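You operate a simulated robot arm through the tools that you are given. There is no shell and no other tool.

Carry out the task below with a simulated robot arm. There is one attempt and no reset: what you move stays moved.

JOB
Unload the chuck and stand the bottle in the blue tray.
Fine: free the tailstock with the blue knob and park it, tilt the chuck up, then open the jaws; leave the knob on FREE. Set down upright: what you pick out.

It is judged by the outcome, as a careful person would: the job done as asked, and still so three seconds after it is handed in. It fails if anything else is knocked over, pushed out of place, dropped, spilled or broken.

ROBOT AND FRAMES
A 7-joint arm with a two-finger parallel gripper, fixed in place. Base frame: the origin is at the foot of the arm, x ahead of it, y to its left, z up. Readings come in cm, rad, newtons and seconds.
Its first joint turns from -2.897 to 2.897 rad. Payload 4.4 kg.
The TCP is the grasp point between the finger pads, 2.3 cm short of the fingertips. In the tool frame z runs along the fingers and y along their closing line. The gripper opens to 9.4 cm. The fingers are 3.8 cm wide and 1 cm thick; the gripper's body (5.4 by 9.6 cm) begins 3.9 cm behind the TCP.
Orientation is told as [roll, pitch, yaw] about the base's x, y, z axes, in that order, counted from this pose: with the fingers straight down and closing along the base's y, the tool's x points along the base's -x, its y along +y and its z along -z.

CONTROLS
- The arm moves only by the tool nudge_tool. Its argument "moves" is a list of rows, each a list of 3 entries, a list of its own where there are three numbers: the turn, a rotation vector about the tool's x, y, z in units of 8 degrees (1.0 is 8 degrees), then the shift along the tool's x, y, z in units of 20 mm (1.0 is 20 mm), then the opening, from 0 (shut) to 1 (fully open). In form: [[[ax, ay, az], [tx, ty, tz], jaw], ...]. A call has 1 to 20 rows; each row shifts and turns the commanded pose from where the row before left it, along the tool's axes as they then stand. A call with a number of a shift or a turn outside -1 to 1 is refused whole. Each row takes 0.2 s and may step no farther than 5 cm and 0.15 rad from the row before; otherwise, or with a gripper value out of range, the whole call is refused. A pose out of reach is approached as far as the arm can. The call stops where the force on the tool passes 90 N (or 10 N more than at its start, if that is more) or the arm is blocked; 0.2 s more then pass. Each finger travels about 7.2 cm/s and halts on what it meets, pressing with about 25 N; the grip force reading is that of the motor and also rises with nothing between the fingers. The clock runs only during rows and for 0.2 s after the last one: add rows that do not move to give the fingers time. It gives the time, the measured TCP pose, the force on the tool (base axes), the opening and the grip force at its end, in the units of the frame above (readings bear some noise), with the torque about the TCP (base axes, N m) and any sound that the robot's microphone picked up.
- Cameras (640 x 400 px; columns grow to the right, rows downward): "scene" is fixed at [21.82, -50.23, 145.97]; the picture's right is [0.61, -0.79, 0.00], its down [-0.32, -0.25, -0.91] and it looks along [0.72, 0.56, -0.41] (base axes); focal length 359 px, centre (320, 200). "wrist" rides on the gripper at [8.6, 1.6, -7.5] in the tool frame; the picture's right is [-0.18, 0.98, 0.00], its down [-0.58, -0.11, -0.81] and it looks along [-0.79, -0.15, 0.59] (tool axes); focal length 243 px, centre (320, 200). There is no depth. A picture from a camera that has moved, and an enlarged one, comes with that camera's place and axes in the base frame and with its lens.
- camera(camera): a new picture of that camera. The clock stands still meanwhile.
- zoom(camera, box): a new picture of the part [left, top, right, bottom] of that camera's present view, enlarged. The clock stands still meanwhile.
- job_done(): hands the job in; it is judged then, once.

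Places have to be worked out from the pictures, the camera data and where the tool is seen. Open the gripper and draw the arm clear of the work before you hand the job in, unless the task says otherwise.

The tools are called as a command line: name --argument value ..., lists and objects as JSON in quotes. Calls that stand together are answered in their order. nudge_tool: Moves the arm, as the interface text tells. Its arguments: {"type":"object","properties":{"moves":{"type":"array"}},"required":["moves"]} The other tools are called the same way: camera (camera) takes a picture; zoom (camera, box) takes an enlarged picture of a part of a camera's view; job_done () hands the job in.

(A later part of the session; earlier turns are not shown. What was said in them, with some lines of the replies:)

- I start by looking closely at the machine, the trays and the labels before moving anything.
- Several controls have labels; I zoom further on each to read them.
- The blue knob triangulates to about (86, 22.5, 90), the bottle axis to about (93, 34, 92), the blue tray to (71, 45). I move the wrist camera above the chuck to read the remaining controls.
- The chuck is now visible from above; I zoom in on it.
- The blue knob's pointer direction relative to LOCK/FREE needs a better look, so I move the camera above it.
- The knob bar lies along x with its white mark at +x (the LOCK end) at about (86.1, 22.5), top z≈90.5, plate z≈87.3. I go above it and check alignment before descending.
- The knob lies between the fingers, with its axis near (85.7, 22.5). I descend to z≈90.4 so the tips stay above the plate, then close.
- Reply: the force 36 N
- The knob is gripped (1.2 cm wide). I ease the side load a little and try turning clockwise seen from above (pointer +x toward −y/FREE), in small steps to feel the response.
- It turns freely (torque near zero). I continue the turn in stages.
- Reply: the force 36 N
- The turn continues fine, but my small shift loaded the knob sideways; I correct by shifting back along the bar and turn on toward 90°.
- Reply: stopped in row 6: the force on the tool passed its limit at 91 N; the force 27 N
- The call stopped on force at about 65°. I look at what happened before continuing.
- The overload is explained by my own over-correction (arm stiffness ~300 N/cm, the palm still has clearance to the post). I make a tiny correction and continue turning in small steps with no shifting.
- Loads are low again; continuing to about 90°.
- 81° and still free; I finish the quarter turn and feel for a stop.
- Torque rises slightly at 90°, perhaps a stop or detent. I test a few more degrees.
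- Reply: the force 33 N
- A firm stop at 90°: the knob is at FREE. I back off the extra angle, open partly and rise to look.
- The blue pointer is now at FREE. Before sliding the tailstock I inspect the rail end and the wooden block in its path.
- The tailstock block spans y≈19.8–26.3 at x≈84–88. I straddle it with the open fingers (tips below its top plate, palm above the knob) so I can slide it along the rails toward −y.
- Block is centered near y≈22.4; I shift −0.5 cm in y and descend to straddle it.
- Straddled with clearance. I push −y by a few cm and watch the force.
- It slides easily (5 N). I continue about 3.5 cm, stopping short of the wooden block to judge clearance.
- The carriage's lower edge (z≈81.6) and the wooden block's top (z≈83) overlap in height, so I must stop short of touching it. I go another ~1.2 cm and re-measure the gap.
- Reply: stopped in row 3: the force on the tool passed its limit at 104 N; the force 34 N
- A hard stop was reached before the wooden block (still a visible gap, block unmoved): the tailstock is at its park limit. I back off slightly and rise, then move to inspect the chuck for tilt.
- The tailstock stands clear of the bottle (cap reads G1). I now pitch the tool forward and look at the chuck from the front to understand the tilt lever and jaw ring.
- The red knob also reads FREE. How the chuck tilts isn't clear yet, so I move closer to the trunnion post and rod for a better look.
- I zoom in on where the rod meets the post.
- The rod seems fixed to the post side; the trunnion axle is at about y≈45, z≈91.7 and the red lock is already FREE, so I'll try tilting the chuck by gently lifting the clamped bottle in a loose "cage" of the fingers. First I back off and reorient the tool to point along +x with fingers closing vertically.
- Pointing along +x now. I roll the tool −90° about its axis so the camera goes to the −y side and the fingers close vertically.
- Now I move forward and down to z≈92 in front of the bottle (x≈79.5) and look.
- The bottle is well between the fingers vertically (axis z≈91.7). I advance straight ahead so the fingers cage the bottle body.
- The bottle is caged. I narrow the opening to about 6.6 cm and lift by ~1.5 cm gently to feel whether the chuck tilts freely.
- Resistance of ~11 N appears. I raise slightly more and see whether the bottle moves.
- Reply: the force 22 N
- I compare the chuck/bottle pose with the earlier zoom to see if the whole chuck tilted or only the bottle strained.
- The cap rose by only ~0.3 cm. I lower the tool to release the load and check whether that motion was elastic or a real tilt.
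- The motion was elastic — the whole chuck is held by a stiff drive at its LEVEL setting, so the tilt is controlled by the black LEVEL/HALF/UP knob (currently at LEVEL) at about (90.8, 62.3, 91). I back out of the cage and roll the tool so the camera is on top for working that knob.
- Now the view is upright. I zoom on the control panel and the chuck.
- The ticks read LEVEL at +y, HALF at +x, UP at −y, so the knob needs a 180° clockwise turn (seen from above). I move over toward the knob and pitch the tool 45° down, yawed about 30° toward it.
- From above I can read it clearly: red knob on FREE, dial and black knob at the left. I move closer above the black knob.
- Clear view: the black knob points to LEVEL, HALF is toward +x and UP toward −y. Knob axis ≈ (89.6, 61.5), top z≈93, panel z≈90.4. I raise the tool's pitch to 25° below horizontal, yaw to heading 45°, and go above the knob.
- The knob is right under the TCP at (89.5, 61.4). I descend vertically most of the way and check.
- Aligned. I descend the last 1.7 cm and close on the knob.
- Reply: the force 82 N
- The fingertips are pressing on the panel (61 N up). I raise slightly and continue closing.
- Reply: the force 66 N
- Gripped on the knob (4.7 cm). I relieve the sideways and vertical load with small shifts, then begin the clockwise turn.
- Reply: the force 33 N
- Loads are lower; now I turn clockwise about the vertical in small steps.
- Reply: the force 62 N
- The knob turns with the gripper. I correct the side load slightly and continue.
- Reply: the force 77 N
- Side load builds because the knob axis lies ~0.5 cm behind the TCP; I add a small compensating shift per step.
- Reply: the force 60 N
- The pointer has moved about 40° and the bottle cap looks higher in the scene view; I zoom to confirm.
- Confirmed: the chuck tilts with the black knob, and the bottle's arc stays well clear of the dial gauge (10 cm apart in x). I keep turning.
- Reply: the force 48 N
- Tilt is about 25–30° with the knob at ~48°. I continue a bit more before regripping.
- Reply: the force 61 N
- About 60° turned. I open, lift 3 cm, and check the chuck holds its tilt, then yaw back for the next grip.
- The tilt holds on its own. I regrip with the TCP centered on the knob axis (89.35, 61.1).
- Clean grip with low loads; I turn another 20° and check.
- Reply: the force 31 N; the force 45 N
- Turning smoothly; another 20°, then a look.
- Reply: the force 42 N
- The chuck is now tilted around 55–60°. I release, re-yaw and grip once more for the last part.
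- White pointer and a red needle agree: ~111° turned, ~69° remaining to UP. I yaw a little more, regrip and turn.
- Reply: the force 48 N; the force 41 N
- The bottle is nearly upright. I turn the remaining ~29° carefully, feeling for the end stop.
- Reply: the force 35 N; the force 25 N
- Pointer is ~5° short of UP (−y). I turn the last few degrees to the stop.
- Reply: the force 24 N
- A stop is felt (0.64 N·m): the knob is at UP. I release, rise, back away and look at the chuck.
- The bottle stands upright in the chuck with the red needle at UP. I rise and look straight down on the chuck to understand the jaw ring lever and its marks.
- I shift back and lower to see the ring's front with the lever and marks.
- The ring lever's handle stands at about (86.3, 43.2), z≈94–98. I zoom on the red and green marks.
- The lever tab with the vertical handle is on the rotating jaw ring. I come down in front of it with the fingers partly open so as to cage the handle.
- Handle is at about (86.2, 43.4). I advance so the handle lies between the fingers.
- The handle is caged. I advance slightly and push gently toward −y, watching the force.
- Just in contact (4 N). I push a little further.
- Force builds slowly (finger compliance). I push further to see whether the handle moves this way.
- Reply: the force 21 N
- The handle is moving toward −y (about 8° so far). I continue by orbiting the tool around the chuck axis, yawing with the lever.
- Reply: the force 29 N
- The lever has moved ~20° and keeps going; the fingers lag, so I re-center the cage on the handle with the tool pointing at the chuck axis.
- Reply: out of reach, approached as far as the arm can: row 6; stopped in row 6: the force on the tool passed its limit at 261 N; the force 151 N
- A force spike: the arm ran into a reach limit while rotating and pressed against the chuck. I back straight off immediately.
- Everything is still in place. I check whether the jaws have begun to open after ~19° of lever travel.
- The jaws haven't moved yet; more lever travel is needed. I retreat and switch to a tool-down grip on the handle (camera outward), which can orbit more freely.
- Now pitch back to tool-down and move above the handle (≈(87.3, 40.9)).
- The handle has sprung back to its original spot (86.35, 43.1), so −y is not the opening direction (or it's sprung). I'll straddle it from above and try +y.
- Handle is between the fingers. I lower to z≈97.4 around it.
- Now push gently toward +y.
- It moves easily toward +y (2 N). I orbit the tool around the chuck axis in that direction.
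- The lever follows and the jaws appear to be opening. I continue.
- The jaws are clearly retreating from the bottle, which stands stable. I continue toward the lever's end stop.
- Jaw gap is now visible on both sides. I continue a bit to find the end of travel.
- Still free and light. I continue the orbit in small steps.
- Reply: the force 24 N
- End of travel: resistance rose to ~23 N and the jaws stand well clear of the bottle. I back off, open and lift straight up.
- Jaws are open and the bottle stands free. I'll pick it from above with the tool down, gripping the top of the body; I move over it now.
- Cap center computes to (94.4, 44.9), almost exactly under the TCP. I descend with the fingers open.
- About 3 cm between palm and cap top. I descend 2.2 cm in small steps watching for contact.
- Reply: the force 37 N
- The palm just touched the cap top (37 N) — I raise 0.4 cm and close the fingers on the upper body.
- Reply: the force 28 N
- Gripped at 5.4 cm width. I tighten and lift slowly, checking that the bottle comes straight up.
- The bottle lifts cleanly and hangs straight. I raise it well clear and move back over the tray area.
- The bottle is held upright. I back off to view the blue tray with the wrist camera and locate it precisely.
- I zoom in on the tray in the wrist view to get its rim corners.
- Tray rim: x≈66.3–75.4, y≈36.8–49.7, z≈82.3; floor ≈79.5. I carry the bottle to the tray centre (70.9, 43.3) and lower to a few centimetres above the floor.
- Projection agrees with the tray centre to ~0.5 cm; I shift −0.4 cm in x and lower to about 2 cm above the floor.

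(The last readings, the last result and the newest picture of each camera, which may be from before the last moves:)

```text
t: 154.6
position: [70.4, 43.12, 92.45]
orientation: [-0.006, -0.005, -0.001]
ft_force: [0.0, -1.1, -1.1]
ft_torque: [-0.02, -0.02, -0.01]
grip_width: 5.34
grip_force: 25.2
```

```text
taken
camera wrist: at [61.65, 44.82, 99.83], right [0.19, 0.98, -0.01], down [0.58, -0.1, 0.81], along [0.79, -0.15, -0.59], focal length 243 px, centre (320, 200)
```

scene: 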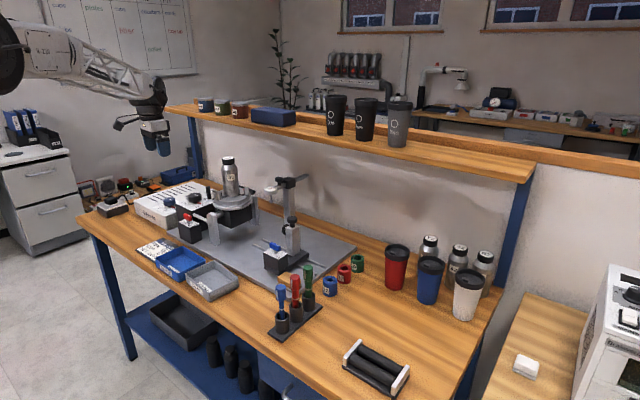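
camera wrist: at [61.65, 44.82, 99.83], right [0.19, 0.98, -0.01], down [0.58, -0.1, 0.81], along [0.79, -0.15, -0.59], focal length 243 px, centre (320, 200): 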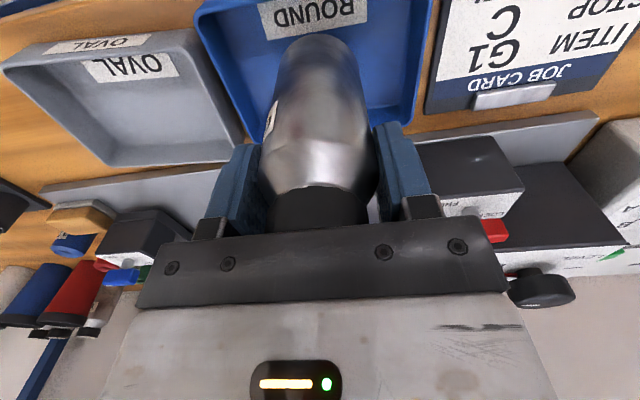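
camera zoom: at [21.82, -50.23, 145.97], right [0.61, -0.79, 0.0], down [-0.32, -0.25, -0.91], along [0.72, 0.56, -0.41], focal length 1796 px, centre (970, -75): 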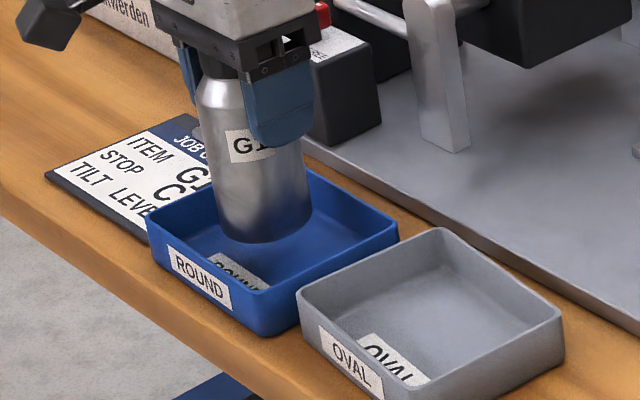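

The bottle is inside the tray outline. I lower in small steps and watch for floor contact.

nudge_tool --moves '[[[0, 0, 0], [0, 0, 0.25], 0.0], [[0, 0, 0], [0, 0, 0.25], 0.0], [[0, 0, 0], [0, 0, 0.25], 0.0], [[0, 0, 0], [0, 0, 0.15], 0.0], [[0, 0, 0], [0, 0, 0], 0.0]]'

zoom --camera "scene" --box '[145, 215, 235, 295]'

```text
t: 155.8
position: [70.55, 43.31, 90.56]
orientation: [-0.008, -0.003, -0.001]
ft_force: [-0.2, -0.6, -1.6]
ft_torque: [0.01, -0.01, -0.03]
grip_width: 5.32
grip_force: 25.3
```

```text
5.00 times, centred on (190, 255) of scene
camera zoom: at [21.82, -50.23, 145.97], right [0.61, -0.79, 0.0], down [-0.32, -0.25, -0.91], along [0.72, 0.56, -0.41], focal length 1796 px, centre (970, -75)
```

zoom: 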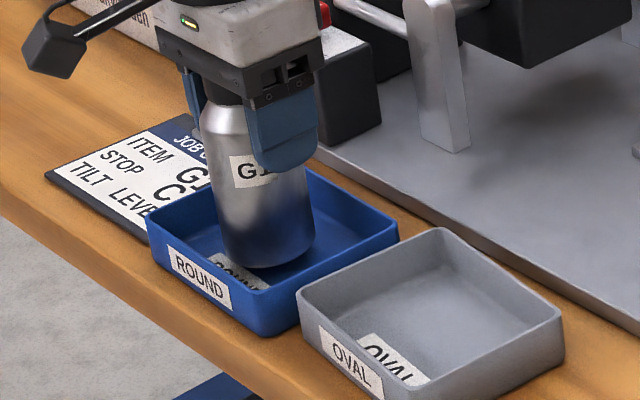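

Close to the floor now; continuing in millimetre steps.

nudge_tool --moves '[[[0, 0, 0], [0, 0, 0.1], 0.0], [[0, 0, 0], [0, 0, 0.1], 0.0], [[0, 0, 0], [0, 0, 0.05], 0.0]]'

nudge_tool --moves '[[[0, 0, 0], [0, 0, 0.08], 0.0], [[0, 0, 0], [0, 0, 0.07], 0.0]]'

```text
t: 156.6
position: [70.32, 43.05, 89.99]
orientation: [-0.008, -0.003, -0.001]
ft_force: [-0.2, 0.4, -0.8]
ft_torque: [-0.01, 0.01, -0.03]
grip_width: 5.34
grip_force: 24.7
```

```text
t: 157.2
position: [70.41, 43.09, 89.64]
orientation: [-0.008, -0.004, -0.002]
ft_force: [0.4, 0.2, -0.9]
ft_torque: [0.02, -0.03, 0.0]
grip_width: 5.34
grip_force: 24.8
```

No contact yet at z = 89.6; continuing.

nudge_tool --moves '[[[0, 0, 0], [0, 0, 0.08], 0.0], [[0, 0, 0], [0, 0, 0.07], 0.0]]'

nudge_tool --moves '[[[0, 0, 0], [0, 0, 0.07], 0.0], [[0, 0, 0], [0, 0, 0.05], 0.0]]'

zoom --camera "scene" --box '[145, 215, 235, 295]'

```text
t: 157.8
position: [70.36, 43.15, 89.59]
orientation: [-0.008, -0.005, -0.002]
ft_force: [-0.6, -1.3, 6.4]
ft_torque: [0.06, 0.16, 0.01]
grip_width: 5.31
grip_force: 25.1
```

```text
t: 158.4
position: [70.53, 43.35, 89.51]
orientation: [-0.005, -0.007, -0.003]
ft_force: [0.4, -10.7, 34.4]
ft_torque: [-0.51, 0.25, 0.04]
grip_width: 5.34
grip_force: 25.1
```

```text
5.00 times, centred on (190, 255) of scene
camera zoom: at [21.82, -50.23, 145.97], right [0.61, -0.79, 0.0], down [-0.32, -0.25, -0.91], along [0.72, 0.56, -0.41], focal length 1796 px, centre (970, -75)
```

zoom: 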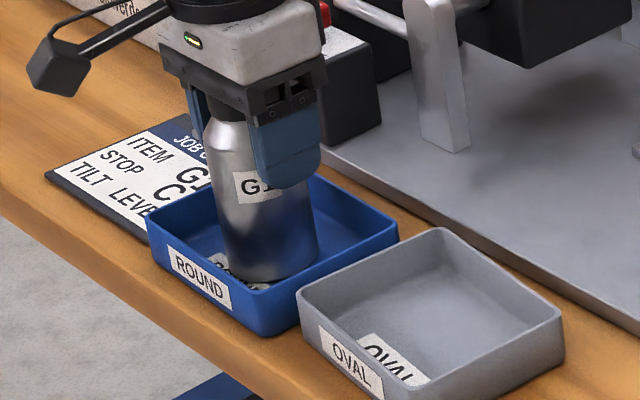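

The bottle is on the tray floor (34 N). I relieve most of that load and open the fingers gently.

nudge_tool --moves '[[[0, 0, 0], [0, 0, -0.05], 0.0], [[0, 0, 0], [0, 0, 0], 0.0]]'

nudge_tool --moves '[[[0, 0, 0], [0, 0, 0], 0.55], [[0, 0, 0], [0, 0, 0], 0.62], [[0, 0, 0], [0, 0, 0], 0.72], [[0, 0, 0], [0, 0, 0], 0.85], [[0, 0, 0], [0, 0, 0], 1], [[0, 0, 0], [0, 0, 0], 1], [[0, 0, 0], [0, 0, 0], 1]]'

zoom --camera "scene" --box '[145, 215, 235, 295]'

camera --camera "wrist"

```text
t: 159.0
position: [70.39, 43.22, 89.37]
orientation: [-0.008, -0.004, -0.002]
ft_force: [8.3, -1.0, 30.9]
ft_torque: [0.24, -0.34, -0.06]
grip_width: 5.36
grip_force: 25.1
```

```text
t: 160.6
position: [70.46, 43.36, 89.43]
orientation: [-0.008, -0.005, -0.002]
ft_force: [0.7, 0.2, 39.0]
ft_torque: [0.1, 0.33, -0.01]
grip_width: 9.39
grip_force: 0.0
```

```text
5.00 times, centred on (190, 255) of scene
camera zoom: at [21.82, -50.23, 145.97], right [0.61, -0.79, 0.0], down [-0.32, -0.25, -0.91], along [0.72, 0.56, -0.41], focal length 1796 px, centre (970, -75)
```

zoom: 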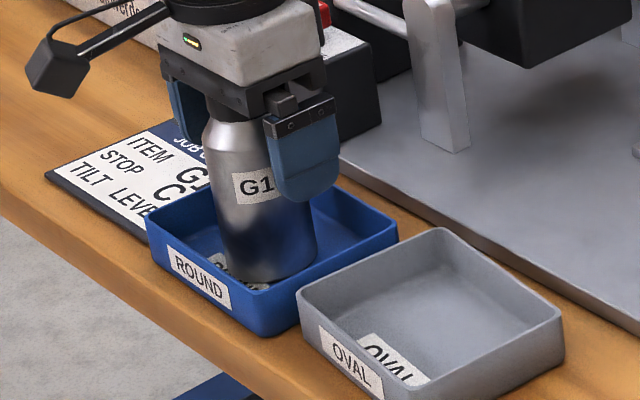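

```text
taken
camera wrist: at [61.58, 44.9, 96.83], right [0.19, 0.98, -0.01], down [0.58, -0.1, 0.81], along [0.8, -0.15, -0.59], focal length 243 px, centre (320, 200)
```

wrist: 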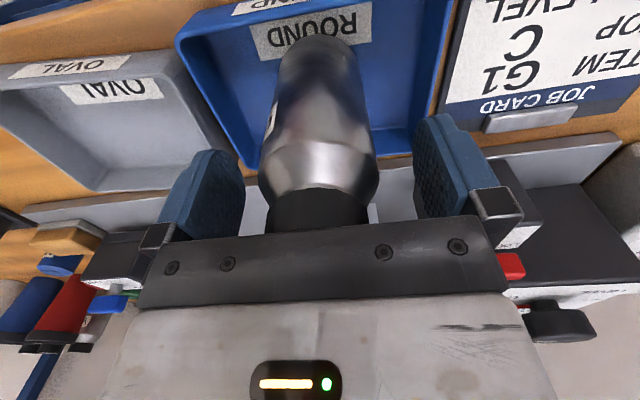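

Fingers are open; the palm rests on the cap, so I lift straight up slowly and retreat.

nudge_tool --moves '[[[0, 0, 0], [0, 0, -0.15], 1], [[0, 0, 0], [0, 0, -0.3], 1], [[0, 0, 0], [0, 0, -0.6], 1], [[0, 0, 0], [0, 0, -0.8], 1], [[0, 0, 0], [0, 0, -0.9], 1], [[0, 0, 0], [0, 0, -0.9], 1], [[0, 0, 0], [0, 0, -0.9], 1], [[0, 0, 0], [0, 0, -0.9], 1], [[0, 0, 0], [0, 0, -0.9], 1], [[0, 0, 0], [0, 0, -0.9], 1], [[0, 0, 0], [0, 0, -0.9], 1], [[0, 0, 0], [0.6, 0, -0.9], 1], [[0, 0, 0], [0.9, 0, -0.5], 1], [[0, 0, 0], [0.9, 0, 0], 1], [[0, 0, 0], [0.9, 0, 0], 1], [[0, 0, 0], [0.9, 0, 0], 1], [[0, 0, 0], [0.9, 0, 0], 1], [[0, 0, 0], [0, 0, 0], 1]]'

camera --camera "scene"

zoom --camera "scene" --box '[130, 160, 310, 300]'

camera --camera "wrist"

```text
t: 164.4
position: [60.08, 43.56, 108.41]
orientation: [-0.006, -0.005, -0.002]
ft_force: [0.3, 1.3, -0.2]
ft_torque: [-0.03, -0.02, 0.0]
grip_width: 9.4
grip_force: 0.0
```

```text
taken
```

scene: 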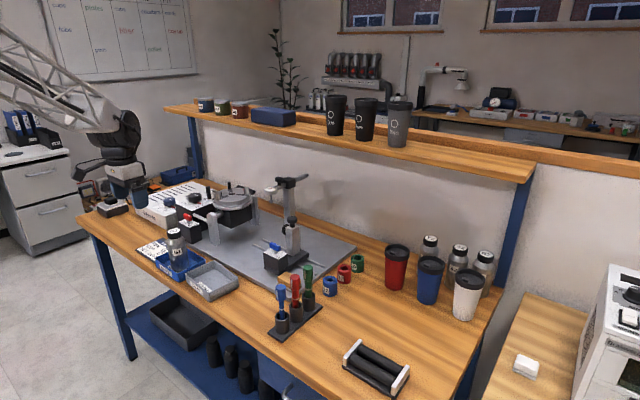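

```text
2.86 times, centred on (220, 230) of scene
camera zoom: at [21.82, -50.23, 145.97], right [0.61, -0.79, 0.0], down [-0.32, -0.25, -0.91], along [0.72, 0.56, -0.41], focal length 1026 px, centre (606, 114)
```

zoom: 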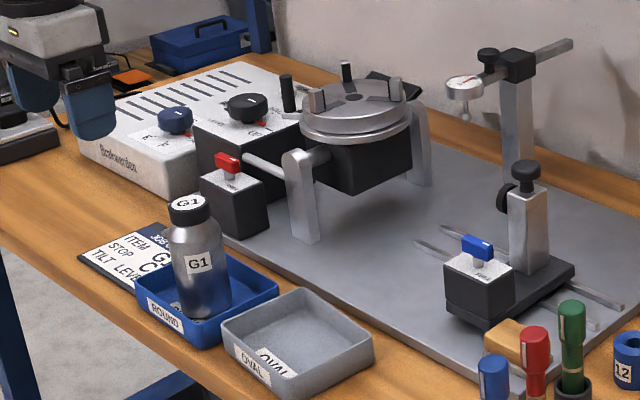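

```text
taken
camera wrist: at [51.27, 45.11, 115.79], right [0.19, 0.98, -0.01], down [0.58, -0.1, 0.81], along [0.79, -0.15, -0.59], focal length 243 px, centre (320, 200)
```

wrist: 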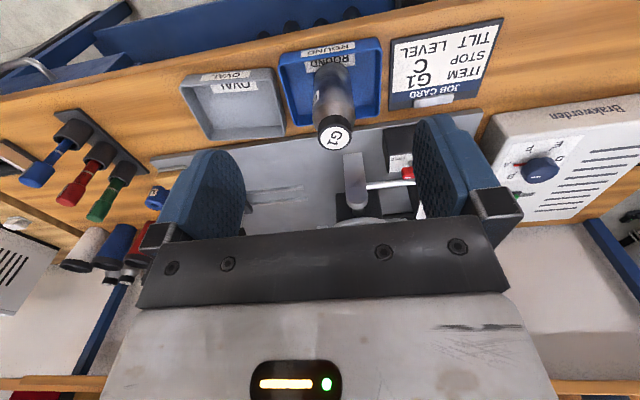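

The bottle stands upright in the blue tray and the arm is clear. I verify the blue knob, tailstock and wooden block before handing in.

zoom --camera "scene" --box '[245, 215, 325, 295]'

zoom --camera "scene" --box '[145, 215, 225, 295]'

```text
5.00 times, centred on (285, 255) of scene
camera zoom: at [21.82, -50.23, 145.97], right [0.61, -0.79, 0.0], down [-0.32, -0.25, -0.91], along [0.72, 0.56, -0.41], focal length 1796 px, centre (495, -75)
```

zoom: 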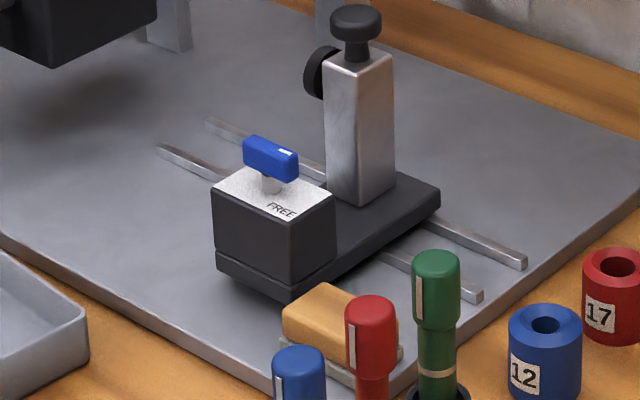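

```text
5.00 times, centred on (185, 255) of scene
camera zoom: at [21.82, -50.23, 145.97], right [0.61, -0.79, 0.0], down [-0.32, -0.25, -0.91], along [0.72, 0.56, -0.41], focal length 1796 px, centre (995, -75)
```

zoom: 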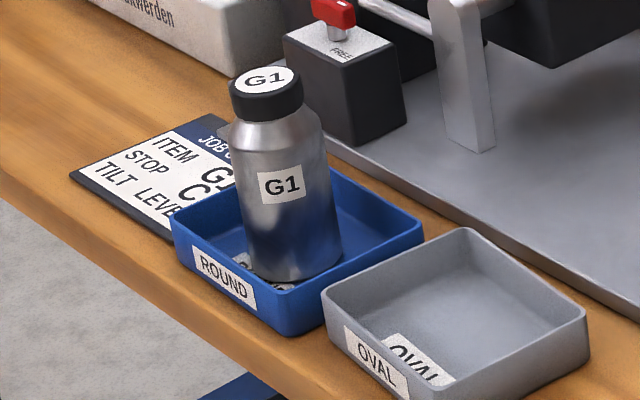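

The bottle is upright in the blue tray. The blue knob is on FREE, the tailstock is at its end stop, the chuck is up with its jaws open, and nothing else has been disturbed. The gripper is open and the arm is clear, so I hand in the job.

job_done

```text
The job is handed in.
```

The bottle (labelled G1) is standing upright in the blue tray, and the job is handed in.

- **Tailstock:** I turned the blue knob to FREE, slid the tailstock to its end stop, and left the knob on FREE. It stopped short of the small wooden block on the base plate, so the block did not move.
- **Chuck:** I tilted it by turning the black LEVEL/HALF/UP knob to UP, and it is still up.
- **Jaws:** I swung the lever on the chuck ring to the end of its travel. The jaws are open and the lever is still there.

Three contacts were harder than I intended:

- **Jaw lever:** I pushed it the wrong way first, and it sprang back. While repositioning I hit a reach limit and the tool pressed against the chuck at about 261 N. Nothing looked moved or damaged afterwards.
- **Bottle, before tilting:** I tried lifting it by hand with up to about 20 N before finding that the black knob drives the tilt.
- **Bottle cap:** The palm pressed on the cap at under 40 N, both when picking up and when setting down.

The final pictures show nothing else knocked over or moved. The gripper is open and the arm is clear of the work.
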